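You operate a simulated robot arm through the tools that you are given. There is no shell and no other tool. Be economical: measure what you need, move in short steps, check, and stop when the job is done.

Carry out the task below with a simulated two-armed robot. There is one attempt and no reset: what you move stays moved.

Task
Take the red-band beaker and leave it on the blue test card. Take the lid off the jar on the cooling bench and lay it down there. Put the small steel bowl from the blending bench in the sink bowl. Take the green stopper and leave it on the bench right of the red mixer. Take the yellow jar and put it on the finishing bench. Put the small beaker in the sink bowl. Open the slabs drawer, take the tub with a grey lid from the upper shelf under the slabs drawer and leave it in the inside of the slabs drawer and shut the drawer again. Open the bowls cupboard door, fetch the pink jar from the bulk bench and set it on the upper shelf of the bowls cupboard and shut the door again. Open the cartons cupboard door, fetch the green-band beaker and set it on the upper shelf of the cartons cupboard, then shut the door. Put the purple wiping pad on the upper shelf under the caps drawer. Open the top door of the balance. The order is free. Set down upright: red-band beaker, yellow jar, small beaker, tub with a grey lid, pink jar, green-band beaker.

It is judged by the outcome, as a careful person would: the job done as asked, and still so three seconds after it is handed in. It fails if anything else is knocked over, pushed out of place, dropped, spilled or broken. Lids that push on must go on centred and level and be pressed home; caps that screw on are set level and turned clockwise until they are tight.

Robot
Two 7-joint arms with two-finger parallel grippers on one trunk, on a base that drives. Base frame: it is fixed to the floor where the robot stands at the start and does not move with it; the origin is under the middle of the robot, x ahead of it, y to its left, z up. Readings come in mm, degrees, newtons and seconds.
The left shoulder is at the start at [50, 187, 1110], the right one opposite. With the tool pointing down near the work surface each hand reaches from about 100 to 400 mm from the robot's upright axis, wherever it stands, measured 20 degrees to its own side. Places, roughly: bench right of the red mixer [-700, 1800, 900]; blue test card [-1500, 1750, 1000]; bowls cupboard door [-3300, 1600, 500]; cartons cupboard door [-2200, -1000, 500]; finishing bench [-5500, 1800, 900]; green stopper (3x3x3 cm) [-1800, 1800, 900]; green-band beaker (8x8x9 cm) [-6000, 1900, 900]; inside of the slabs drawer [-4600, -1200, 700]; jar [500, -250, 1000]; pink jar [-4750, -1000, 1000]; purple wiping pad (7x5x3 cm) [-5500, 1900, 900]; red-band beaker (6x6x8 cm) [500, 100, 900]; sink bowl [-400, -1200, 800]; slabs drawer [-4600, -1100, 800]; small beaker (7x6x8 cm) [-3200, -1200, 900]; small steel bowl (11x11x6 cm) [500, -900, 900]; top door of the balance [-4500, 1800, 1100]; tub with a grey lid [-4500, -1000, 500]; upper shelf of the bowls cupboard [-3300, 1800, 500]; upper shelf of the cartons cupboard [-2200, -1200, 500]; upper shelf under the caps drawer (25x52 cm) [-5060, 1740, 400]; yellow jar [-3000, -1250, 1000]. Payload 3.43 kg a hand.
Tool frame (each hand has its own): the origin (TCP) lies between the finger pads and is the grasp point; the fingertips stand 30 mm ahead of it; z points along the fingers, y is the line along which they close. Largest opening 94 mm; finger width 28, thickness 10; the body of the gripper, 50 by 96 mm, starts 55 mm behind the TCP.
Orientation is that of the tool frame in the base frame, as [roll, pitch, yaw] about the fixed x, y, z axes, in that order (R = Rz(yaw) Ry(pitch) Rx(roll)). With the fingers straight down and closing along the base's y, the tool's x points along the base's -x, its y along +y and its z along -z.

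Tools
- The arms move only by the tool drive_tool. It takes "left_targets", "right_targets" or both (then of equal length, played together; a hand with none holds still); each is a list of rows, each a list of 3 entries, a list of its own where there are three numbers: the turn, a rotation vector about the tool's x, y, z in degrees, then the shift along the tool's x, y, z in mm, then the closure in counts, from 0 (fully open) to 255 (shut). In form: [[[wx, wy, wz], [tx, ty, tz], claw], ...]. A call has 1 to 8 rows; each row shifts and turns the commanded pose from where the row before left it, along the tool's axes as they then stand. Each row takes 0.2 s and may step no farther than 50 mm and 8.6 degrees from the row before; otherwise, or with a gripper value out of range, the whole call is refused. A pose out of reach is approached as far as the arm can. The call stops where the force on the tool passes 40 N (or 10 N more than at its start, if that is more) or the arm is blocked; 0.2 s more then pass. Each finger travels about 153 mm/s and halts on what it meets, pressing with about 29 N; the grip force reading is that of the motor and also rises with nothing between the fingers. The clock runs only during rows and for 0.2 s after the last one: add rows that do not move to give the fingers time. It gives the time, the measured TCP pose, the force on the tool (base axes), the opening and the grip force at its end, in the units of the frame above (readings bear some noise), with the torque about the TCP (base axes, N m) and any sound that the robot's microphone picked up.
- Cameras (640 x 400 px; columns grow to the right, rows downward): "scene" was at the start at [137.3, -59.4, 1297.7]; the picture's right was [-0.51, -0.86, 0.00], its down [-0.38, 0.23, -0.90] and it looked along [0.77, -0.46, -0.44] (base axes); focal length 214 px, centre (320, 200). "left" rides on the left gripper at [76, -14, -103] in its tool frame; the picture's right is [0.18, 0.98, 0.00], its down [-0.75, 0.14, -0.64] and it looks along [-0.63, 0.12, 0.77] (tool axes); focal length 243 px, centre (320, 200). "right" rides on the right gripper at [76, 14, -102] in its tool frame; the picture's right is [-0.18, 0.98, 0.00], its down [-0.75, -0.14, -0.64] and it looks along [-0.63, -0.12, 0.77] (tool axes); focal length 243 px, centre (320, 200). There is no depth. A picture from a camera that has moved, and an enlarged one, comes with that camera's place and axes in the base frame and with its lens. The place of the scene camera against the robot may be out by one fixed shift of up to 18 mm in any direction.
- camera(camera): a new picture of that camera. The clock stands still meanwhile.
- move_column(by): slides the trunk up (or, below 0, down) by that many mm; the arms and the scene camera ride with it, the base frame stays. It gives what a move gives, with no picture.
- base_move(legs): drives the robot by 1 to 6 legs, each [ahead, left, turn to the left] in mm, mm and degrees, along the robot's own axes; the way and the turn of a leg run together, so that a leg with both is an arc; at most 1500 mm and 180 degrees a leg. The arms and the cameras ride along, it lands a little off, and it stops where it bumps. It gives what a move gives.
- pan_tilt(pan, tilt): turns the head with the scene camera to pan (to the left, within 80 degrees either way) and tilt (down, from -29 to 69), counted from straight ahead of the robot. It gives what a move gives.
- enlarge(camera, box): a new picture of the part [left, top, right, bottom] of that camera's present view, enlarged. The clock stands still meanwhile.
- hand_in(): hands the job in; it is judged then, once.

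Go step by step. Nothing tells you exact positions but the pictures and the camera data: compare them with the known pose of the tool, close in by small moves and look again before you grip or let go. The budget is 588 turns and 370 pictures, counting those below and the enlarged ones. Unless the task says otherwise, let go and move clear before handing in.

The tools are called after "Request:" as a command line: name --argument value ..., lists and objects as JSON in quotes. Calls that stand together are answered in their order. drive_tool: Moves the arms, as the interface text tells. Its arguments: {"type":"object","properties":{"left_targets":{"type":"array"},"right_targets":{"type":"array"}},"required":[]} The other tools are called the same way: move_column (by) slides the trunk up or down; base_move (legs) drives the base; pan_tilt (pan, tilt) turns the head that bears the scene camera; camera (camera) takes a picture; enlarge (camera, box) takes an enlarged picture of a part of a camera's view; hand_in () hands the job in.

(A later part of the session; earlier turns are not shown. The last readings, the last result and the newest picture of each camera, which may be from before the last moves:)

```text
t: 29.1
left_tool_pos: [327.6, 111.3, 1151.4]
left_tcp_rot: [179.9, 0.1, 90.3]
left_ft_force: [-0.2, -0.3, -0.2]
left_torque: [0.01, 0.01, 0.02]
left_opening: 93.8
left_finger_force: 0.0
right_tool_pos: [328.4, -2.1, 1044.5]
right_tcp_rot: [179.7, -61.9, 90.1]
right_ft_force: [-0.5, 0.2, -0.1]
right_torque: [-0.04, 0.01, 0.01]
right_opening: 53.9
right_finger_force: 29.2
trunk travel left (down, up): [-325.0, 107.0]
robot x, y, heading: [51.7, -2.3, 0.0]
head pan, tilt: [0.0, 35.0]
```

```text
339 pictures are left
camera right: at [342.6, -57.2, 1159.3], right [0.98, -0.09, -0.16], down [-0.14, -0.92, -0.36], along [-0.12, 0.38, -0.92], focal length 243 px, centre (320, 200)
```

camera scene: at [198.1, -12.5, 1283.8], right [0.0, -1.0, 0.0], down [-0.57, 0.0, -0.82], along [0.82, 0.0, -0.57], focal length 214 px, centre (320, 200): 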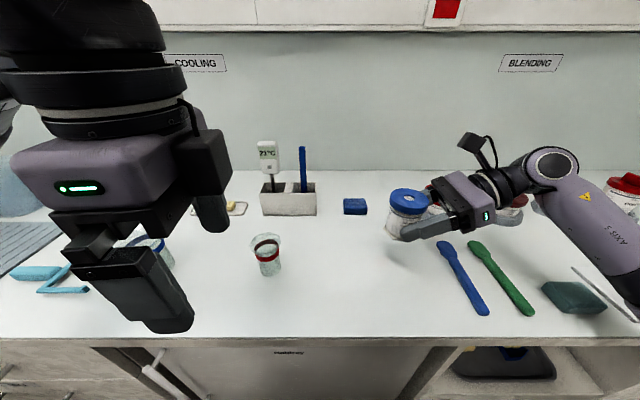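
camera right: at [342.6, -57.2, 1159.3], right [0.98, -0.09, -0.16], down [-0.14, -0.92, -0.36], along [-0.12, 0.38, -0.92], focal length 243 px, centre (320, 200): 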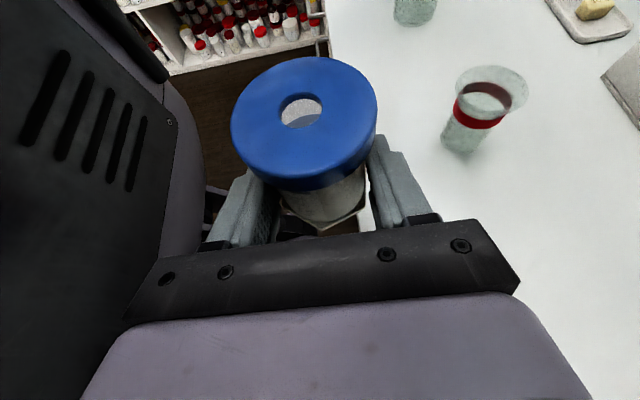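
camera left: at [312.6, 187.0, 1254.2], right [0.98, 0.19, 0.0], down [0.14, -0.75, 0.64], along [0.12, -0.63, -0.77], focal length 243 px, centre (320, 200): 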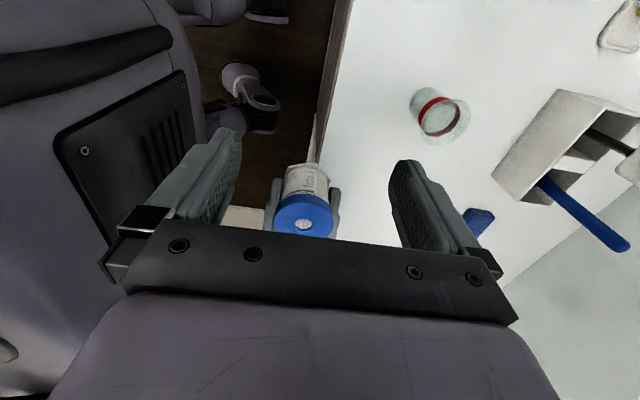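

Lid centre triangulates well at [329, 12, 1084]. Move the left hand over it, descend and grip.

Request:
drive_tool --left_targets '[[[0, 0, 0], [-33, 1, 0], 0], [[0, 0, 0], [-33, 0, 0], 0], [[0, 0, 0], [-33, 0, 0], 0], [[0, 0, 0], [0, 0, 25], 0], [[0, 0, 0], [0, 0, 28], 0], [[0, 0, 0], [0, 0, 0], 120], [[0, 0, 0], [0, 0, 0], 220], [[0, 0, 0], [0, 0, 0], 220]]'

Request:
camera --camera "left"

Request:
camera --camera "right"

```text
t: 30.9
left_tool_pos: [330.0, 12.2, 1099.1]
left_tcp_rot: [179.9, 0.0, 90.4]
left_ft_force: [7.4, 0.0, 0.5]
left_torque: [0.08, -0.25, 0.18]
left_opening: 60.7
left_finger_force: 29.3
right_tool_pos: [329.7, -2.3, 1043.3]
right_tcp_rot: [179.9, -61.9, 90.1]
right_ft_force: [-7.3, 0.8, -1.3]
right_torque: [-0.08, -0.18, -0.03]
right_opening: 54.0
right_finger_force: 29.3
trunk travel left (down, up): [-325.0, 107.0]
robot x, y, heading: [51.1, 0.4, -0.2]
head pan, tilt: [0.0, 35.0]
```

```text
338 pictures are left
camera left: at [314.0, 87.7, 1201.3], right [0.98, 0.19, 0.0], down [0.15, -0.75, 0.64], along [0.12, -0.63, -0.77], focal length 243 px, centre (320, 200)
```

left: 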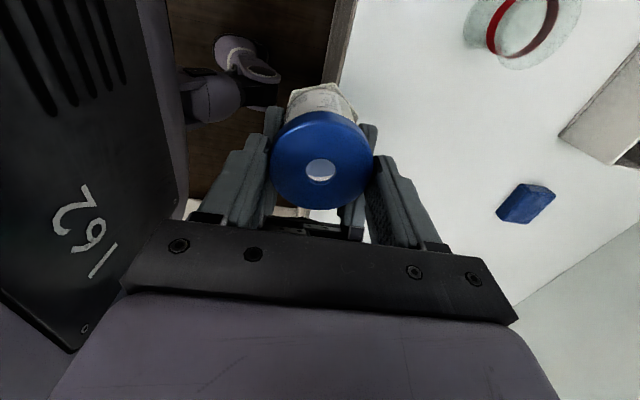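

```text
337 pictures are left
camera right: at [342.4, -57.6, 1159.1], right [0.98, -0.09, -0.16], down [-0.14, -0.92, -0.36], along [-0.12, 0.38, -0.92], focal length 243 px, centre (320, 200)
```

right: 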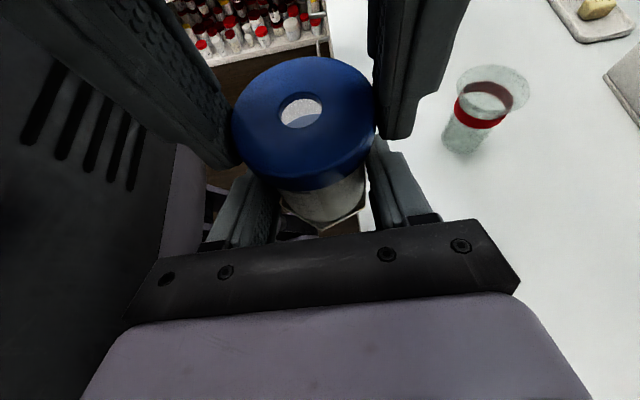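

Both hands hold firmly. Pull the lid straight up in small steps.

Request:
drive_tool --left_targets '[[[0, 0, 0], [0, 0, -3], 230], [[0, 0, 0], [0, 0, -3], 230], [[0, 0, 0], [0, 0, -3], 230], [[0, 0, 0], [0, 0, -3], 230]]'

Request:
camera --camera "right"

```text
t: 31.9
left_tool_pos: [329.5, 11.2, 1109.4]
left_tcp_rot: [-179.9, -0.2, 90.2]
left_ft_force: [4.3, 3.6, -26.7]
left_torque: [0.17, -0.07, 0.49]
left_opening: 60.7
left_finger_force: 29.1
right_tool_pos: [330.3, -1.6, 1046.0]
right_tcp_rot: [179.5, -62.5, 90.3]
right_ft_force: [-4.0, -4.3, 26.8]
right_torque: [0.43, -0.11, -0.4]
right_opening: 55.5
right_finger_force: 29.3
trunk travel left (down, up): [-325.0, 107.0]
robot x, y, heading: [51.3, 1.0, -0.1]
head pan, tilt: [0.0, 35.0]
```

```text
336 pictures are left
camera right: at [343.4, -58.3, 1160.9], right [0.98, -0.09, -0.16], down [-0.14, -0.92, -0.37], along [-0.11, 0.39, -0.91], focal length 243 px, centre (320, 200)
```

right: 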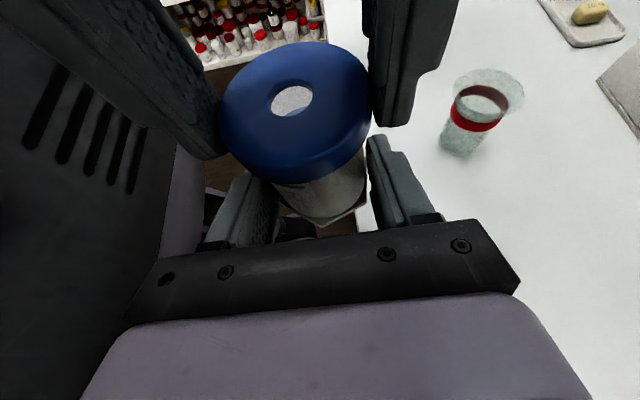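

The lid held at 27 N and the jar crept up in the right grip, so it's a screw lid. I push back down 10 mm to undo the creep, then twist counter-clockwise.

Request:
drive_tool --left_targets '[[[0, 0, 0], [0, 0, 5], 230], [[0, 0, 0], [0, 0, 5], 230], [[0, 0, -6], [0, 0, 0], 230], [[0, 0, -6], [0, 0, 0], 230], [[0, 0, -6], [0, 0, 0], 230], [[0, 0, -6], [0, 0, 0], 230], [[0, 0, -6], [0, 0, 0], 230]]'

Request:
camera --camera "right"

```text
t: 33.5
left_tool_pos: [329.0, 11.9, 1100.6]
left_tcp_rot: [180.0, 0.1, 120.5]
left_ft_force: [10.4, 2.9, 14.1]
left_torque: [0.12, -0.39, -0.17]
left_opening: 60.1
left_finger_force: 29.2
right_tool_pos: [329.6, -2.2, 1043.8]
right_tcp_rot: [180.0, -61.9, 90.3]
right_ft_force: [-10.4, -1.7, -15.8]
right_torque: [-0.17, -0.2, 0.34]
right_opening: 53.8
right_finger_force: 29.3
trunk travel left (down, up): [-325.0, 107.0]
robot x, y, heading: [52.2, 2.7, -0.0]
head pan, tilt: [0.0, 35.0]
```

```text
335 pictures are left
camera right: at [342.1, -57.4, 1158.8], right [0.98, -0.08, -0.16], down [-0.14, -0.92, -0.36], along [-0.12, 0.38, -0.92], focal length 243 px, centre (320, 200)
```

right: 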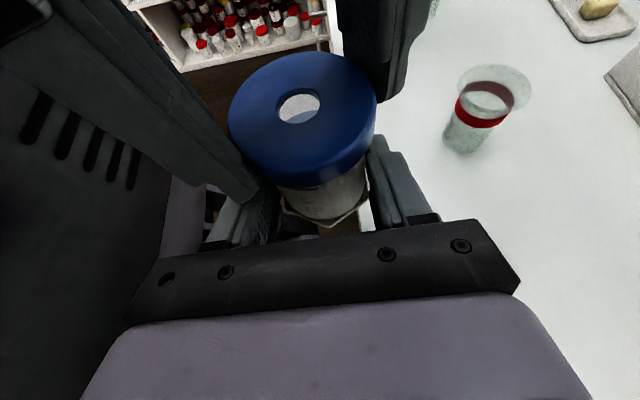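

The jar did not turn while the lid rotated 30° and now pushes up: it's unscrewing. Continue, with a slight lift.

Request:
drive_tool --left_targets '[[[0, 0, -8], [0, 0, -1], 230], [[0, 0, -8], [0, 0, -0.5], 230], [[0, 0, -8], [0, 0, -0.5], 230], [[0, 0, -8], [0, 0, -0.3], 230], [[0, 0, -8], [0, 0, -0.3], 230], [[0, 0, -8], [0, 0, -0.3], 230], [[0, 0, -8], [0, 0, -0.3], 230], [[0, 0, -8], [0, 0, -0.3], 230]]'

Request:
drive_tool --left_targets '[[[0, 0, -8], [0, 0, -0.3], 230], [[0, 0, -8], [0, 0, -0.3], 230], [[0, 0, -8], [0, 0, -0.3], 230], [[0, 0, -8], [0, 0, -0.3], 230]]'

Request:
camera --camera "right"

```text
t: 35.3
left_tool_pos: [330.8, 13.7, 1103.3]
left_tcp_rot: [179.7, 0.3, -175.5]
left_ft_force: [20.8, 15.0, -8.1]
left_torque: [0.51, -0.74, -0.07]
left_opening: 60.1
left_finger_force: 29.0
right_tool_pos: [328.3, -2.1, 1044.4]
right_tcp_rot: [179.8, -62.0, 90.4]
right_ft_force: [-21.3, -14.8, 6.5]
right_torque: [0.47, -0.49, 0.33]
right_opening: 54.0
right_finger_force: 29.3
trunk travel left (down, up): [-325.0, 107.0]
robot x, y, heading: [52.5, -2.1, -0.5]
head pan, tilt: [0.0, 35.0]
```

```text
t: 36.3
left_tool_pos: [329.4, 10.5, 1105.9]
left_tcp_rot: [-179.9, -0.2, -143.6]
left_ft_force: [7.2, 2.5, 0.4]
left_torque: [0.1, -0.2, -0.19]
left_opening: 58.8
left_finger_force: 29.2
right_tool_pos: [329.5, -2.9, 1043.5]
right_tcp_rot: [179.9, -61.9, 89.9]
right_ft_force: [-8.2, -3.4, -1.5]
right_torque: [0.07, -0.31, 0.27]
right_opening: 54.1
right_finger_force: 28.4
trunk travel left (down, up): [-325.0, 107.0]
robot x, y, heading: [54.6, 0.8, 0.0]
head pan, tilt: [0.0, 35.0]
```

```text
334 pictures are left
camera right: at [343.4, -57.6, 1158.6], right [0.98, -0.09, -0.16], down [-0.14, -0.92, -0.36], along [-0.12, 0.38, -0.92], focal length 243 px, centre (320, 200)
```

right: 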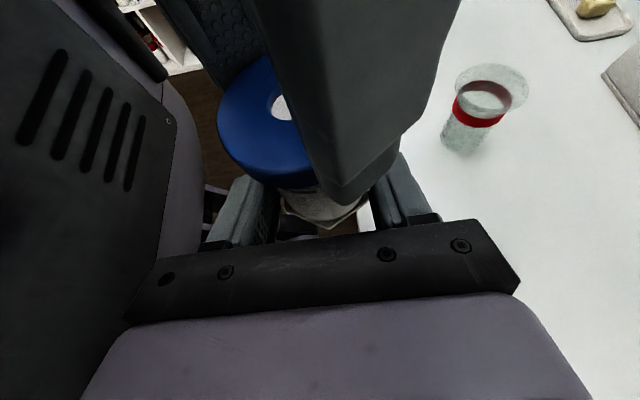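

About 126° turned. Test whether the lid is free by a small lift.

Request:
drive_tool --left_targets '[[[0, 0, 0], [0, 0, -3], 230], [[0, 0, 0], [0, 0, -3], 230]]'

Request:
camera --camera "right"

Request:
camera --camera "left"

```text
t: 36.9
left_tool_pos: [327.6, 11.5, 1112.6]
left_tcp_rot: [-180.0, 0.1, -143.7]
left_ft_force: [0.6, 1.3, 0.0]
left_torque: [-0.03, 0.09, 0.0]
left_opening: 58.5
left_finger_force: 29.3
right_tool_pos: [331.3, -3.1, 1044.9]
right_tcp_rot: [179.8, -62.0, 90.0]
right_ft_force: [0.3, -0.3, 0.5]
right_torque: [-0.06, -0.01, -0.07]
right_opening: 53.7
right_finger_force: 28.7
trunk travel left (down, up): [-325.0, 107.0]
robot x, y, heading: [50.0, -3.4, 0.1]
head pan, tilt: [0.0, 35.0]
```

```text
333 pictures are left
camera right: at [343.6, -57.8, 1159.2], right [0.98, -0.09, -0.16], down [-0.14, -0.92, -0.36], along [-0.12, 0.38, -0.92], focal length 243 px, centre (320, 200)
```

right: 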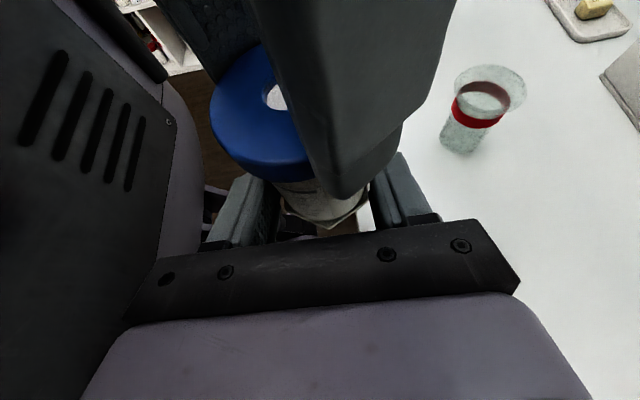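

```text
332 pictures are left
camera left: at [275.7, -45.2, 1213.8], right [-0.73, 0.68, 0.0], down [0.52, 0.56, 0.64], along [0.44, 0.47, -0.77], focal length 243 px, centre (320, 200)
```

left: 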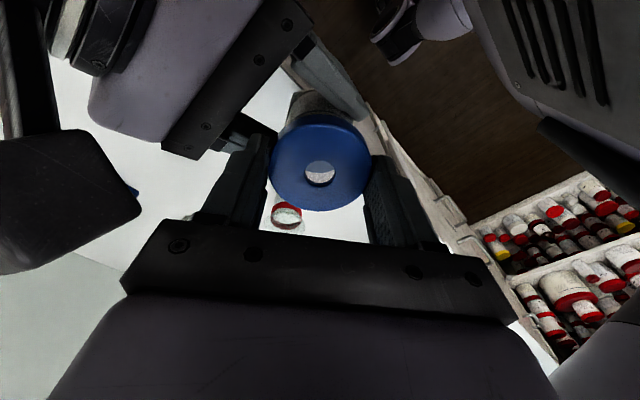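

The lid is off with no force. Lift it clear and move left.

Request:
drive_tool --left_targets '[[[0, 0, 0], [0, 0, -30], 230], [[0, 0, 0], [0, 0, -30], 230], [[0, 0, 8], [0, 0, 0], 230], [[0, 0, 8], [0, 0, 0], 230], [[0, 0, 8], [0, 0, 0], 230], [[0, 0, 8], [0, 0, 0], 230], [[0, 0, 4.3], [0, 30, 0], 230], [[0, 0, 0], [0, 40, 0], 230]]'

Request:
camera --camera "right"

Request:
camera --camera "scene"

```text
t: 38.7
left_tool_pos: [327.1, 84.2, 1170.6]
left_tcp_rot: [180.0, 0.1, 179.9]
left_ft_force: [-0.5, -0.1, 0.4]
left_torque: [0.03, 0.02, 0.0]
left_opening: 58.8
left_finger_force: 29.1
right_tool_pos: [330.5, -2.0, 1043.6]
right_tcp_rot: [179.8, -62.0, 90.2]
right_ft_force: [-0.1, 1.0, -0.7]
right_torque: [-0.03, -0.01, -0.01]
right_opening: 53.9
right_finger_force: 29.3
trunk travel left (down, up): [-325.0, 107.0]
robot x, y, heading: [52.6, 1.4, 0.0]
head pan, tilt: [0.0, 35.0]
```

```text
331 pictures are left
camera right: at [342.8, -57.1, 1159.3], right [0.98, -0.09, -0.16], down [-0.14, -0.92, -0.36], along [-0.12, 0.38, -0.92], focal length 243 px, centre (320, 200)
```

right: 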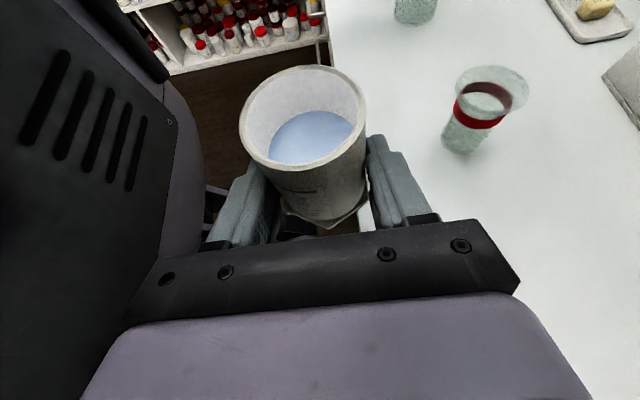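

```text
330 pictures are left
camera scene: at [198.0, -11.8, 1283.8], right [0.0, -1.0, 0.0], down [-0.57, 0.0, -0.82], along [0.82, 0.0, -0.57], focal length 214 px, centre (320, 200)
```

scene: 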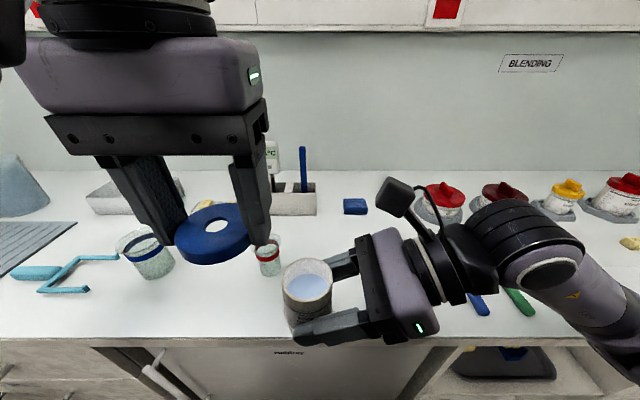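

The jar is open with cream inside. Return the jar to its original spot, keeping it level.

Request:
drive_tool --right_targets '[[[0, 0, 0], [-7, 13, -11], 220], [[0, 0, 0], [-13.8, 25.8, -22.5], 220], [[0, 0, 0], [-13.8, 25.8, -22.5], 220], [[0, 0, 0], [-13.8, 25.8, -22.5], 220], [[0, 0, 0], [-13.8, 25.8, -22.5], 220], [[0, 0, 0], [-13.8, 25.8, -22.5], 220], [[0, 0, 0], [-7, 13, -11], 220]]'

Request:
drive_tool --right_targets '[[[0, 0, 0], [-18, 0, 9.5], 220], [[0, 0, 0], [-26, 0, 14], 220], [[0, 0, 0], [-26, 0, 14], 220], [[0, 0, 0], [-12, 0, 6.4], 220], [[0, 0, 0], [-2, 0, 1], 220], [[0, 0, 0], [0, 0, 0], 220]]'

Request:
camera --camera "right"

Request:
enlarge --camera "scene" --box '[340, 180, 500, 300]'

```text
t: 40.3
left_tool_pos: [326.6, 82.1, 1172.2]
left_tcp_rot: [180.0, 0.1, -180.0]
left_ft_force: [0.7, 1.5, 1.4]
left_torque: [0.01, 0.01, 0.01]
left_opening: 58.9
left_finger_force: 28.8
right_tool_pos: [484.8, -159.7, 1035.4]
right_tcp_rot: [179.7, -62.1, 90.1]
right_ft_force: [0.7, 0.3, -0.7]
right_torque: [-0.03, -0.02, 0.0]
right_opening: 53.7
right_finger_force: 28.7
trunk travel left (down, up): [-325.0, 107.0]
robot x, y, heading: [56.7, -1.8, 0.1]
head pan, tilt: [0.0, 35.0]
```

```text
t: 41.7
left_tool_pos: [326.3, 82.1, 1171.4]
left_tcp_rot: [-180.0, 0.1, 180.0]
left_ft_force: [0.0, 0.4, 0.6]
left_torque: [0.0, -0.03, -0.02]
left_opening: 58.8
left_finger_force: 29.5
right_tool_pos: [485.0, -158.7, 938.5]
right_tcp_rot: [179.8, -62.1, 90.1]
right_ft_force: [0.0, -0.3, -1.2]
right_torque: [-0.01, -0.04, -0.02]
right_opening: 54.0
right_finger_force: 29.0
trunk travel left (down, up): [-325.0, 107.0]
robot x, y, heading: [53.1, 4.0, -0.3]
head pan, tilt: [0.0, 35.0]
```

```text
329 pictures are left
camera right: at [497.9, -214.6, 1054.2], right [0.98, -0.09, -0.16], down [-0.14, -0.92, -0.36], along [-0.12, 0.38, -0.92], focal length 243 px, centre (320, 200)
```

right: 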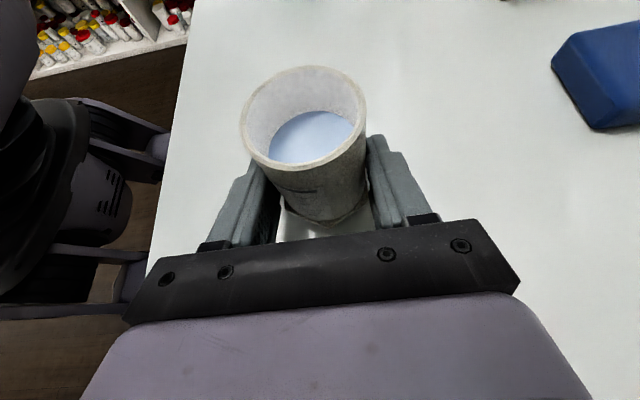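

```text
3.33 times, centred on (420, 240) of scene
camera zoom: at [198.1, -12.5, 1283.8], right [0.0, -1.0, 0.0], down [-0.57, 0.0, -0.82], along [0.82, 0.0, -0.57], focal length 715 px, centre (-13, 67)
```

zoom: 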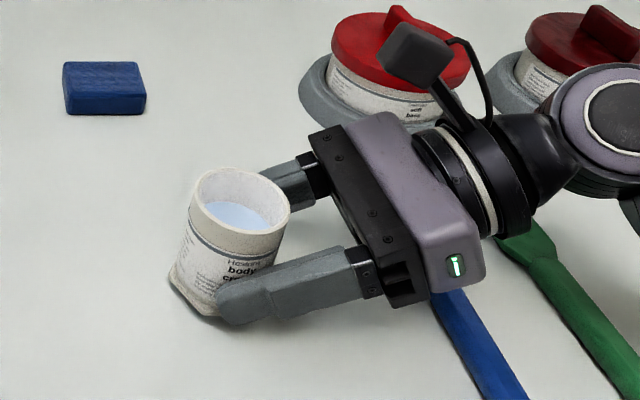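

Lower the final few mm until contact.

Request:
drive_tool --right_targets '[[[0, 0, 0], [-1.8, 0, 0.9], 220], [[0, 0, 0], [-1.8, 0, 0.9], 220], [[0, 0, 0], [-1.8, 0, 0.9], 220], [[0, 0, 0], [0, 0, 0], 220]]'

Request:
enlarge --camera "scene" --box '[340, 200, 440, 280]'

```text
t: 42.7
left_tool_pos: [327.5, 82.0, 1171.2]
left_tcp_rot: [-179.9, 0.0, 180.0]
left_ft_force: [0.6, 0.0, -0.3]
left_torque: [0.03, -0.02, 0.0]
left_opening: 58.8
left_finger_force: 28.9
right_tool_pos: [484.1, -158.5, 932.6]
right_tcp_rot: [179.8, -62.1, 90.2]
right_ft_force: [-0.9, -0.4, -0.5]
right_torque: [0.02, -0.03, -0.02]
right_opening: 53.6
right_finger_force: 29.2
trunk travel left (down, up): [-325.0, 107.0]
robot x, y, heading: [49.4, 0.5, -0.0]
head pan, tilt: [0.0, 35.0]
```

```text
5.00 times, centred on (390, 240) of scene
camera zoom: at [198.1, -12.5, 1283.8], right [0.0, -1.0, 0.0], down [-0.57, 0.0, -0.82], along [0.82, 0.0, -0.57], focal length 1072 px, centre (-30, 0)
```

zoom: 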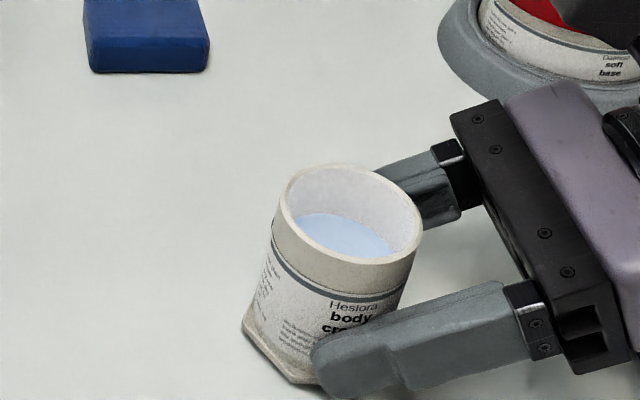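

Request:
drive_tool --right_targets '[[[0, 0, 0], [-1.3, 0, 0.7], 220], [[0, 0, 0], [-1.3, 0, 0.7], 220], [[0, 0, 0], [-1.3, 0, 0.7], 220], [[0, 0, 0], [0, 0, 0], 220]]'

Request:
enlarge --camera "scene" --box '[340, 200, 440, 280]'

```text
t: 43.7
left_tool_pos: [326.3, 83.1, 1170.0]
left_tcp_rot: [-179.9, 0.1, 180.0]
left_ft_force: [0.0, -0.1, -0.6]
left_torque: [0.01, 0.0, -0.03]
left_opening: 58.8
left_finger_force: 29.0
right_tool_pos: [484.8, -158.5, 929.6]
right_tcp_rot: [179.5, -62.1, 90.3]
right_ft_force: [0.7, -1.3, 3.8]
right_torque: [-0.12, -0.04, 0.02]
right_opening: 54.0
right_finger_force: 28.7
trunk travel left (down, up): [-325.0, 107.0]
robot x, y, heading: [53.0, -0.8, 0.2]
head pan, tilt: [0.0, 35.0]
```

```text
5.00 times, centred on (390, 240) of scene
camera zoom: at [197.7, -12.5, 1284.0], right [0.0, -1.0, 0.0], down [-0.57, 0.0, -0.82], along [0.82, 0.0, -0.57], focal length 1072 px, centre (-30, 0)
```

zoom: 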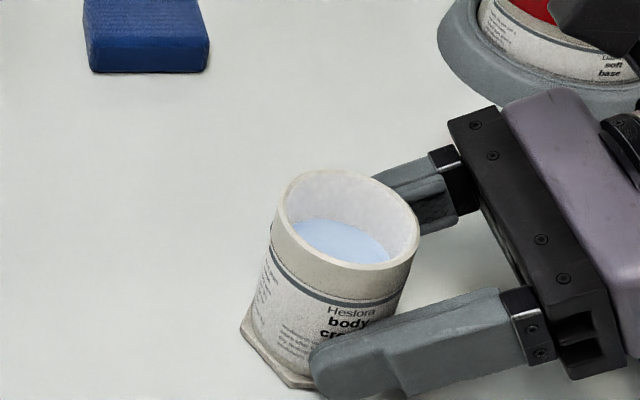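

Light contact. Open gently and back the right hand out along its fingers.

Request:
drive_tool --right_targets '[[[0, 0, 0], [0, 0, 0], 100], [[0, 0, 0], [0, 0, 0], 60], [[0, 0, 0], [0, 0, 0], 0], [[0, 0, 0], [0, 0, 0], 0], [[0, 0, 0], [0, 0, -30], 0], [[0, 0, 0], [0, 0, -40], 0], [[0, 0, 0], [20, 0, -20], 0]]'

Request:
camera --camera "scene"

```text
t: 45.3
left_tool_pos: [325.8, 83.1, 1171.5]
left_tcp_rot: [-180.0, 0.2, -180.0]
left_ft_force: [-0.4, 0.0, -0.1]
left_torque: [-0.03, 0.02, -0.01]
left_opening: 59.2
left_finger_force: 28.9
right_tool_pos: [483.7, -229.5, 989.1]
right_tcp_rot: [179.8, -62.0, 90.1]
right_ft_force: [-1.0, 0.1, -0.9]
right_torque: [0.0, 0.07, 0.01]
right_opening: 94.0
right_finger_force: 0.1
trunk travel left (down, up): [-325.0, 107.0]
robot x, y, heading: [51.1, -1.8, 0.1]
head pan, tilt: [0.0, 35.0]
```

```text
325 pictures are left
camera scene: at [198.0, -12.4, 1283.8], right [0.0, -1.0, 0.0], down [-0.57, 0.0, -0.82], along [0.82, 0.0, -0.57], focal length 214 px, centre (320, 200)
```

scene: 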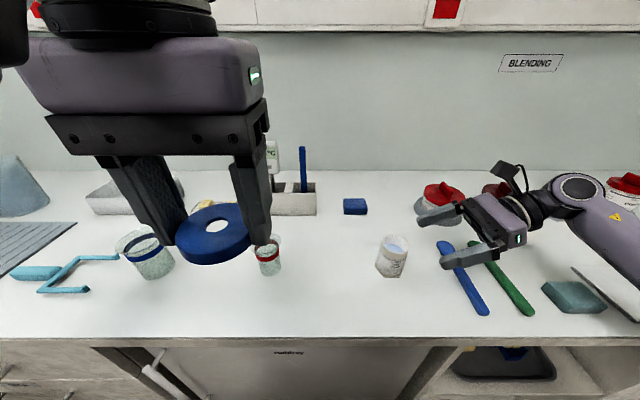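

Jar stands open at its place. Now lay the lid on the free bench area around [430,-25].

Request:
drive_tool --left_targets '[[[0, 0, 0], [-26, -27, 0], 230], [[0, 0, 0], [-26, -27, 0], 230], [[0, 0, 0], [-26, -27, 0], 230], [[0, 0, 0], [-26, -27, 0], 230], [[0, 0, 0], [0, 0, 48], 230], [[0, 0, 0], [0, 0, 48], 230], [[0, 0, 0], [0, 0, 48], 230], [[0, 0, 0], [0, 0, 48], 230]]' --right_targets '[[[0, 0, 0], [35, 0, -19], 0], [[0, 0, 0], [35, 0, -19], 0], [[0, 0, 0], [35, 0, -19], 0], [[0, 8, 0], [0, 0, 0], 0], [[0, 0, 0], [0, 0, 0], 0], [[0, 0, 0], [0, 0, 0], 0], [[0, 0, 0], [0, 0, 0], 0], [[0, 0, 0], [0, 0, 0], 0]]'

Request:
drive_tool --left_targets '[[[0, 0, 0], [0, 0, 30], 230], [[0, 0, 0], [0, 0, 5], 230], [[0, 0, 0], [0, 0, 3], 230], [[0, 0, 0], [0, 0, 0], 230]]'

Request:
camera --camera "scene"

Request:
camera --camera "left"

```text
t: 47.1
left_tool_pos: [431.7, -24.9, 979.7]
left_tcp_rot: [179.9, 0.1, -180.0]
left_ft_force: [-0.5, -0.4, -0.5]
left_torque: [-0.01, 0.03, 0.01]
left_opening: 58.8
left_finger_force: 29.0
right_tool_pos: [483.3, -229.9, 1107.4]
right_tcp_rot: [179.9, -70.0, 90.1]
right_ft_force: [0.7, 1.0, 0.4]
right_torque: [0.02, -0.04, 0.01]
right_opening: 94.0
right_finger_force: 0.1
trunk travel left (down, up): [-325.0, 107.0]
robot x, y, heading: [52.2, 0.6, -0.2]
head pan, tilt: [0.0, 35.0]
```

```text
t: 48.1
left_tool_pos: [430.0, -25.7, 940.9]
left_tcp_rot: [-180.0, 0.1, 180.0]
left_ft_force: [-0.2, -0.8, -1.0]
left_torque: [0.01, 0.0, 0.0]
left_opening: 58.8
left_finger_force: 29.0
right_tool_pos: [484.1, -230.8, 1106.8]
right_tcp_rot: [179.7, -70.1, 90.2]
right_ft_force: [-0.4, 0.4, 0.0]
right_torque: [0.03, -0.01, -0.05]
right_opening: 94.0
right_finger_force: 0.0
trunk travel left (down, up): [-325.0, 107.0]
robot x, y, heading: [56.8, -0.4, -0.3]
head pan, tilt: [0.0, 35.0]
```

```text
324 pictures are left
camera scene: at [198.1, -12.5, 1283.8], right [0.0, -1.0, 0.0], down [-0.57, 0.0, -0.82], along [0.82, 0.0, -0.57], focal length 214 px, centre (320, 200)
```

scene: 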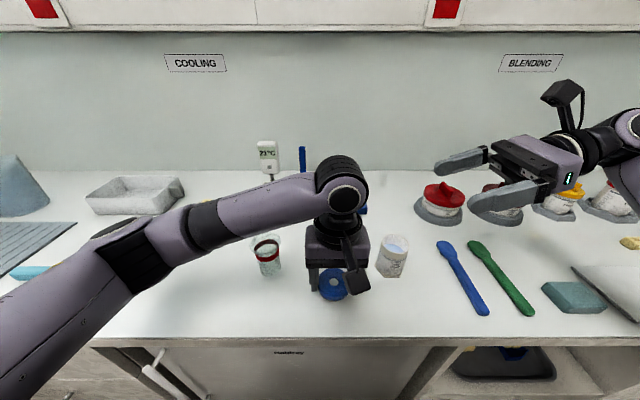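

```text
323 pictures are left
camera left: at [354.8, -40.3, 1043.6], right [-0.18, 0.98, 0.0], down [0.75, 0.14, 0.64], along [0.63, 0.12, -0.77], focal length 243 px, centre (320, 200)
```

left: 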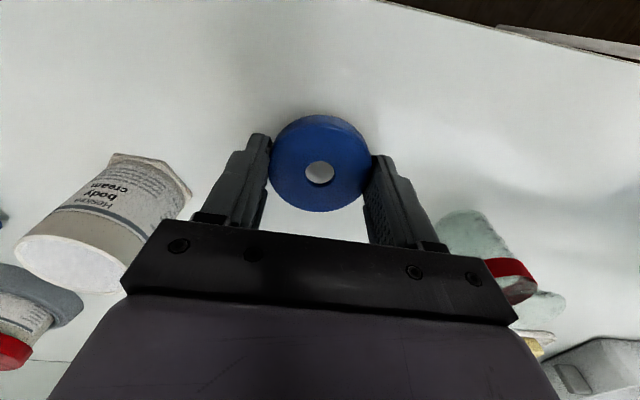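

Request:
drive_tool --left_targets '[[[0, 0, 0], [0, 0, 3], 230], [[0, 0, 0], [0, 0, 3], 230], [[0, 0, 0], [0, 0, 2], 230], [[0, 0, 0], [0, 0, 2], 230], [[0, 0, 0], [0, 0, 0], 230]]'

```text
t: 49.3
left_tool_pos: [430.9, -25.8, 932.2]
left_tcp_rot: [180.0, 0.1, 179.9]
left_ft_force: [0.8, -0.1, -0.3]
left_torque: [0.01, 0.05, 0.0]
left_opening: 58.9
left_finger_force: 28.7
right_tool_pos: [483.4, -229.2, 1107.4]
right_tcp_rot: [179.7, -70.0, 90.2]
right_ft_force: [0.3, -0.5, 0.3]
right_torque: [0.01, -0.04, -0.01]
right_opening: 94.0
right_finger_force: 0.1
trunk travel left (down, up): [-325.0, 107.0]
robot x, y, heading: [45.9, 0.2, -0.1]
head pan, tilt: [0.0, 35.0]
```

Request:
drive_tool --left_targets '[[[0, 0, 0], [0, 0, 1], 230], [[0, 0, 0], [0, 0, 1], 230], [[0, 0, 0], [0, 0, 0], 230]]'

Request:
enlarge --camera "scene" --box '[290, 230, 390, 310]'

```text
t: 50.1
left_tool_pos: [430.7, -25.6, 930.9]
left_tcp_rot: [179.9, 0.3, -179.9]
left_ft_force: [0.5, 1.6, 7.3]
left_torque: [0.32, 0.12, -0.02]
left_opening: 59.1
left_finger_force: 29.1
right_tool_pos: [482.4, -229.7, 1108.9]
right_tcp_rot: [179.6, -70.1, 90.3]
right_ft_force: [-0.2, 0.6, -0.6]
right_torque: [0.04, 0.03, -0.03]
right_opening: 94.1
right_finger_force: 0.1
trunk travel left (down, up): [-325.0, 107.0]
robot x, y, heading: [52.2, -1.5, -0.0]
head pan, tilt: [0.0, 35.0]
```

```text
5.00 times, centred on (340, 270) of scene
camera zoom: at [197.6, -12.3, 1284.0], right [0.0, -1.0, 0.0], down [-0.57, 0.0, -0.82], along [0.82, 0.0, -0.57], focal length 1072 px, centre (220, -150)
```

zoom: 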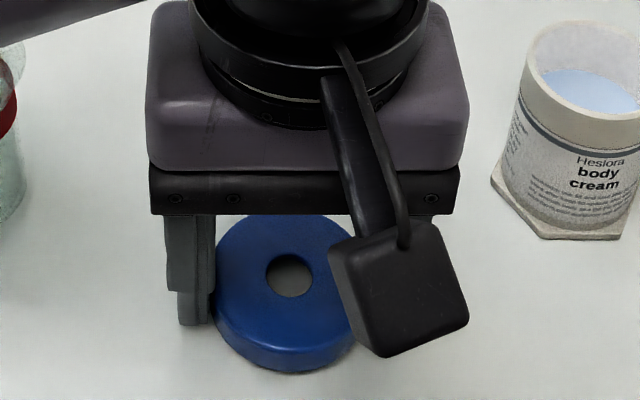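

Lid rests on the bench. Release, lift, and go for the red-band beaker.

Request:
drive_tool --left_targets '[[[0, 0, 0], [0, 0, 0], 0], [[0, 0, 0], [0, 0, 0], 0], [[0, 0, 0], [0, 0, -45], 0], [[0, 0, 0], [0, 0, -45], 0], [[0, 0, 0], [0, 0, -40], 0], [[0, 0, 0], [-25, 43, 0], 0], [[0, 0, 0], [-25, 43, 0], 0], [[0, 0, 0], [0, 42, 0], 0]]'

Request:
camera --camera "left"

Request:
camera --camera "scene"

```text
t: 51.9
left_tool_pos: [482.2, 100.9, 1058.1]
left_tcp_rot: [-180.0, 0.1, 180.0]
left_ft_force: [-0.2, -0.2, -0.3]
left_torque: [0.02, 0.03, 0.02]
left_opening: 93.8
left_finger_force: 0.0
right_tool_pos: [483.9, -230.4, 1108.8]
right_tcp_rot: [179.6, -70.0, 90.3]
right_ft_force: [0.0, -0.2, 0.9]
right_torque: [-0.02, 0.01, 0.01]
right_opening: 93.9
right_finger_force: 0.1
trunk travel left (down, up): [-325.0, 107.0]
robot x, y, heading: [52.0, 2.0, -0.1]
head pan, tilt: [0.0, 35.0]
```

```text
321 pictures are left
camera left: at [405.3, 87.2, 1161.0], right [-0.18, 0.98, 0.0], down [0.75, 0.14, 0.64], along [0.63, 0.12, -0.77], focal length 243 px, centre (320, 200)
```

left: 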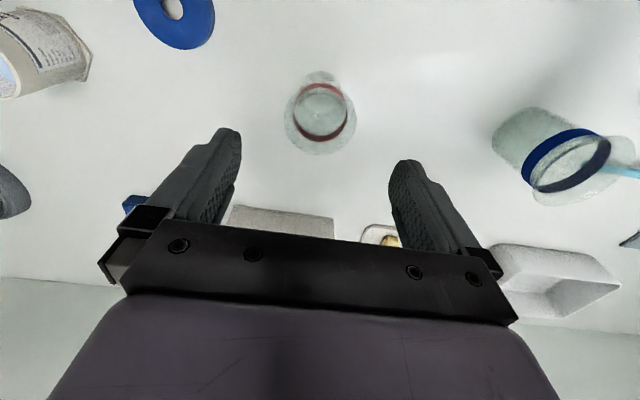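

```text
320 pictures are left
camera scene: at [197.9, -12.0, 1283.9], right [0.0, -1.0, 0.0], down [-0.57, 0.0, -0.82], along [0.82, 0.0, -0.57], focal length 214 px, centre (320, 200)
```

scene: 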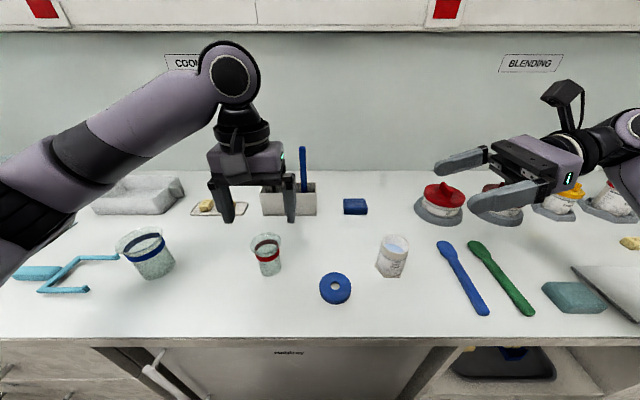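

Lower to the beaker and grip it; meanwhile bring the right hand back to pointing down.

Request:
drive_tool --left_targets '[[[0, 0, 0], [1, 0, 40], 0], [[0, 0, 0], [0, 0, 40], 0], [[0, 0, 0], [0, 0, 38], 0], [[0, 0, 0], [0, 0, 0], 0], [[0, 0, 0], [0, 0, 0], 100], [[0, 0, 0], [0, 0, 0], 160], [[0, 0, 0], [0, 0, 0], 200], [[0, 0, 0], [0, 0, 0], 200]]' --right_targets '[[[0, 0, 0], [0, 0, -30], 0], [[0, 0, 0], [0, -30, 0], 0], [[0, -8.5, 0], [0, -30, 0], 0], [[0, -8.5, 0], [0, -30, 0], 0], [[0, -8.5, 0], [0, -20, 0], 0], [[0, -8.5, 0], [0, 0, 0], 0], [[0, -8.5, 0], [0, 0, 0], 0], [[0, -8.5, 0], [0, 0, 0], 0]]'

Request:
camera --camera "left"

```text
t: 53.7
left_tool_pos: [480.2, 101.6, 942.1]
left_tcp_rot: [179.9, 0.1, 179.9]
left_ft_force: [-0.2, -0.2, -0.6]
left_torque: [0.02, 0.0, -0.01]
left_opening: 61.8
left_finger_force: 29.0
right_tool_pos: [373.2, -258.2, 1118.7]
right_tcp_rot: [179.9, -18.7, 89.9]
right_ft_force: [-0.8, -0.1, 1.1]
right_torque: [0.0, -0.02, 0.01]
right_opening: 94.2
right_finger_force: 0.0
trunk travel left (down, up): [-325.0, 107.0]
robot x, y, heading: [55.5, -2.0, -0.1]
head pan, tilt: [0.0, 35.0]
```

```text
319 pictures are left
camera left: at [404.3, 87.2, 1044.0], right [-0.18, 0.98, 0.0], down [0.75, 0.14, 0.64], along [0.63, 0.12, -0.77], focal length 243 px, centre (320, 200)
```

left: 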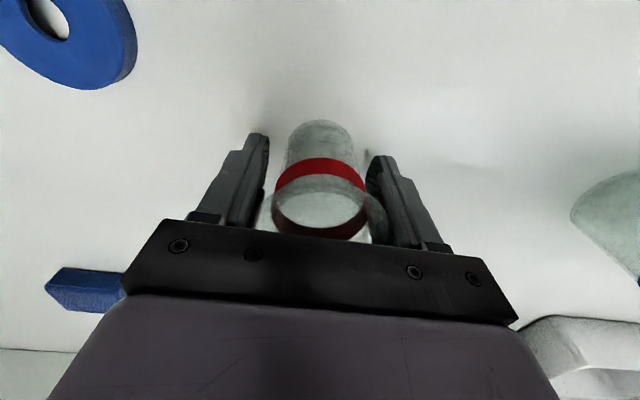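

The fingers hold the flared rim (62 mm); the beaker will hang stably. Lift and check.

Request:
drive_tool --left_targets '[[[0, 0, 0], [0, 0, -10], 210], [[0, 0, 0], [0, 0, -30], 210], [[0, 0, 0], [0, 0, -40], 210], [[0, 0, 0], [20, 0, -40], 210], [[0, 0, 0], [35, 0, -30], 210], [[0, 0, 0], [40, 0, 0], 210], [[0, 0, 0], [40, 0, 0], 210]]' --right_targets '[[[0, -8.5, 0], [0, 0, 0], 0], [[0, -8.5, 0], [0, 0, 0], 0], [[0, -1.7, -8], [0, 0, 0], 0], [[0, 0, -8], [0, 0, 0], 0], [[0, 0, -8], [0, 0, 0], 0], [[0, 0, -8], [0, 0, 0], 0], [[0, 0, -8], [0, 0, 0], 0]]'

Request:
camera --camera "left"

Request:
camera --camera "scene"

```text
t: 55.3
left_tool_pos: [343.8, 103.2, 1089.7]
left_tcp_rot: [180.0, 0.1, -179.8]
left_ft_force: [-0.8, 0.0, 0.1]
left_torque: [-0.03, 0.0, 0.04]
left_opening: 61.5
left_finger_force: 28.5
right_tool_pos: [374.1, -258.0, 1119.7]
right_tcp_rot: [179.7, 0.0, 130.1]
right_ft_force: [-0.3, -0.3, 0.2]
right_torque: [-0.02, 0.02, 0.0]
right_opening: 93.8
right_finger_force: 0.1
trunk travel left (down, up): [-325.0, 107.0]
robot x, y, heading: [50.2, 1.1, -0.3]
head pan, tilt: [0.0, 35.0]
```

```text
318 pictures are left
camera left: at [267.5, 87.6, 1192.6], right [-0.19, 0.98, 0.0], down [0.75, 0.14, 0.64], along [0.63, 0.12, -0.77], focal length 243 px, centre (320, 200)
```

left: 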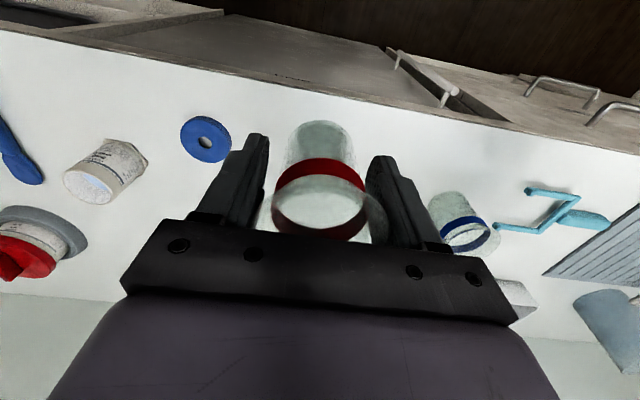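

```text
317 pictures are left
camera scene: at [197.8, -12.6, 1283.9], right [0.0, -1.0, 0.0], down [-0.57, 0.0, -0.82], along [0.82, 0.0, -0.57], focal length 214 px, centre (320, 200)
```

scene: 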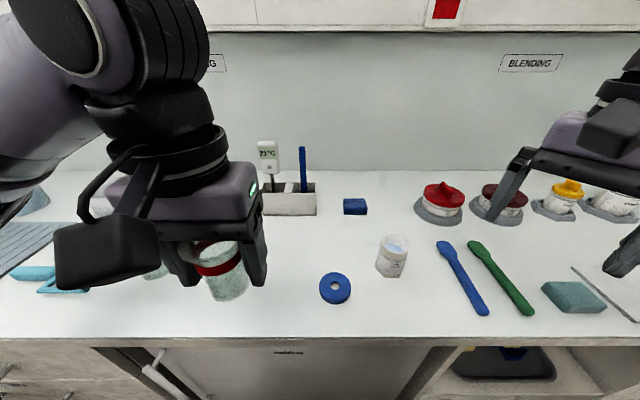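

Beaker held. Next the steel bowl in the corner near [500,-900]; I back off a little, slide right and look.

Request:
base_move --legs '[[-60, 0, 0], [0, -550, 0]]'

Request:
pan_tilt --pan -40 --tilt 35

Request:
camera --camera "scene"

```text
t: 61.2
left_tool_pos: [283.5, -447.9, 1090.7]
left_tcp_rot: [180.0, 0.1, 180.0]
left_ft_force: [0.2, -0.3, -0.6]
left_torque: [0.0, 0.01, 0.0]
left_opening: 61.6
left_finger_force: 29.2
right_tool_pos: [312.6, -808.8, 1118.5]
right_tcp_rot: [179.7, -0.1, 129.9]
right_ft_force: [0.1, 0.4, -0.5]
right_torque: [0.0, -0.02, -0.01]
right_opening: 94.0
right_finger_force: 0.1
trunk travel left (down, up): [-325.0, 107.0]
robot x, y, heading: [-8.4, -549.4, -0.1]
head pan, tilt: [0.0, 35.0]
```

```text
t: 62.2
left_tool_pos: [282.5, -447.4, 1090.2]
left_tcp_rot: [180.0, 0.1, 179.9]
left_ft_force: [0.6, 0.8, -1.4]
left_torque: [0.01, 0.03, 0.0]
left_opening: 61.7
left_finger_force: 29.1
right_tool_pos: [312.6, -809.1, 1117.8]
right_tcp_rot: [179.6, -0.1, 129.9]
right_ft_force: [-0.1, 1.0, 0.0]
right_torque: [-0.03, -0.02, -0.01]
right_opening: 94.1
right_finger_force: 0.0
trunk travel left (down, up): [-325.0, 107.0]
robot x, y, heading: [-10.2, -544.9, -0.1]
head pan, tilt: [-40.0, 35.0]
```

```text
316 pictures are left
camera scene: at [115.9, -619.0, 1283.8], right [-0.64, -0.77, 0.0], down [-0.44, 0.37, -0.82], along [0.63, -0.53, -0.57], focal length 214 px, centre (320, 200)
```

scene: 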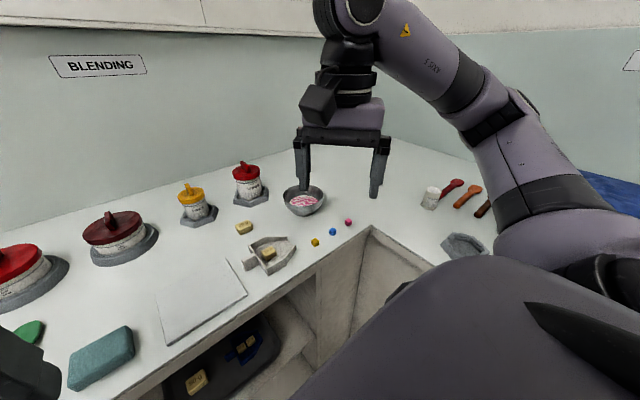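

The bowl holds granules and sits near [505,-895]; bench corner is at about [330,-985]. I'll move a bit right and turn left ~30° to bring the right shoulder near it, then look with the right camera.

Request:
base_move --legs '[[0, -95, 0], [0, 0, 30]]'

Request:
camera --camera "right"

```text
t: 65.2
left_tool_pos: [192.8, -411.2, 1090.7]
left_tcp_rot: [179.9, 0.1, -150.3]
left_ft_force: [-0.4, -0.8, -1.2]
left_torque: [0.01, 0.02, 0.0]
left_opening: 61.2
left_finger_force: 28.9
right_tool_pos: [398.1, -710.8, 1117.7]
right_tcp_rot: [179.6, -0.2, 159.6]
right_ft_force: [-0.7, -1.3, 0.3]
right_torque: [-0.01, -0.05, 0.0]
right_opening: 93.8
right_finger_force: 0.0
trunk travel left (down, up): [-325.0, 107.0]
robot x, y, heading: [-12.2, -648.2, 29.6]
head pan, tilt: [-40.0, 35.0]
```

```text
315 pictures are left
camera right: at [330.4, -671.7, 1220.8], right [0.51, 0.86, 0.01], down [0.66, -0.4, 0.64], along [0.55, -0.33, -0.77], focal length 243 px, centre (320, 200)
```

right: 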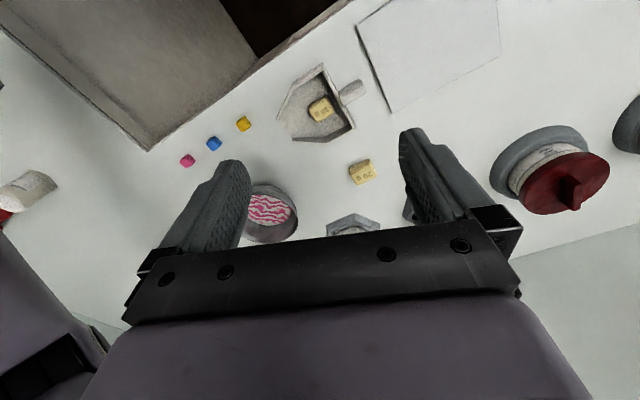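

Request:
drive_tool --right_targets '[[[0, 0, 0], [-32, -20, 8], 0], [[0, 0, 0], [-32, -20, 8], 0], [[0, 0, 0], [-32, -20, 8], 0], [[0, 0, 0], [-32, -20, 8], 0]]'

Request:
camera --camera "right"

Request:
camera --camera "scene"

```text
t: 66.2
left_tool_pos: [194.9, -411.4, 1090.1]
left_tcp_rot: [-180.0, 0.1, -150.4]
left_ft_force: [-1.0, 1.2, -0.4]
left_torque: [-0.02, -0.02, -0.03]
left_opening: 61.3
left_finger_force: 29.0
right_tool_pos: [491.3, -829.3, 1084.9]
right_tcp_rot: [179.6, -0.2, 159.7]
right_ft_force: [-0.5, -0.4, -1.1]
right_torque: [0.01, -0.03, 0.04]
right_opening: 93.7
right_finger_force: 0.1
trunk travel left (down, up): [-325.0, 107.0]
robot x, y, heading: [-9.8, -646.6, 29.5]
head pan, tilt: [-40.0, 35.0]
```

```text
314 pictures are left
camera right: at [423.9, -791.4, 1187.2], right [0.51, 0.86, 0.01], down [0.66, -0.4, 0.64], along [0.55, -0.32, -0.77], focal length 243 px, centre (320, 200)
```

right: 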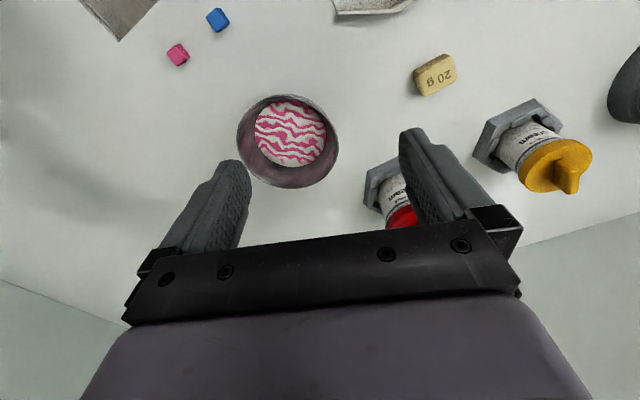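

```text
313 pictures are left
camera scene: at [127.4, -645.2, 1283.8], right [-0.18, -0.98, 0.0], down [-0.56, 0.1, -0.82], along [0.81, -0.15, -0.57], focal length 214 px, centre (320, 200)
```

scene: 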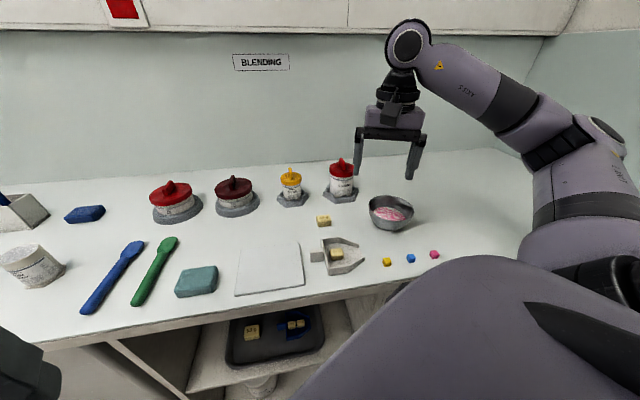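

The right hand reaches the bowl. I enlarge it to see its wall profile before deciding on the grip.

Request:
enlarge --camera "scene" --box '[340, 170, 440, 250]'

Request:
enlarge --camera "right" --box '[220, 80, 360, 200]'

```text
5.00 times, centred on (390, 210) of scene
camera zoom: at [127.4, -645.2, 1283.8], right [-0.18, -0.98, 0.0], down [-0.56, 0.1, -0.82], along [0.81, -0.15, -0.57], focal length 1072 px, centre (-30, 150)
```

zoom: 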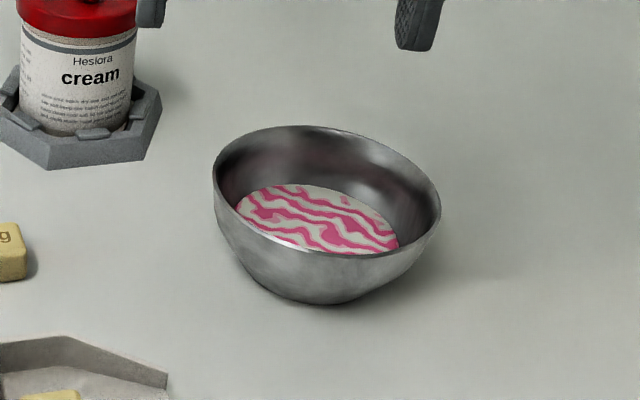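

```text
3.33 times, centred on (290, 140) of right
camera zoom: at [423.9, -791.4, 1187.2], right [0.51, 0.86, 0.01], down [0.66, -0.4, 0.64], along [0.55, -0.32, -0.77], focal length 809 px, centre (420, 400)
```

zoom: 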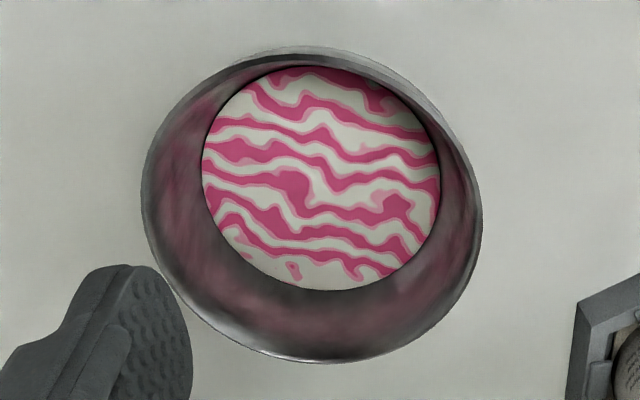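

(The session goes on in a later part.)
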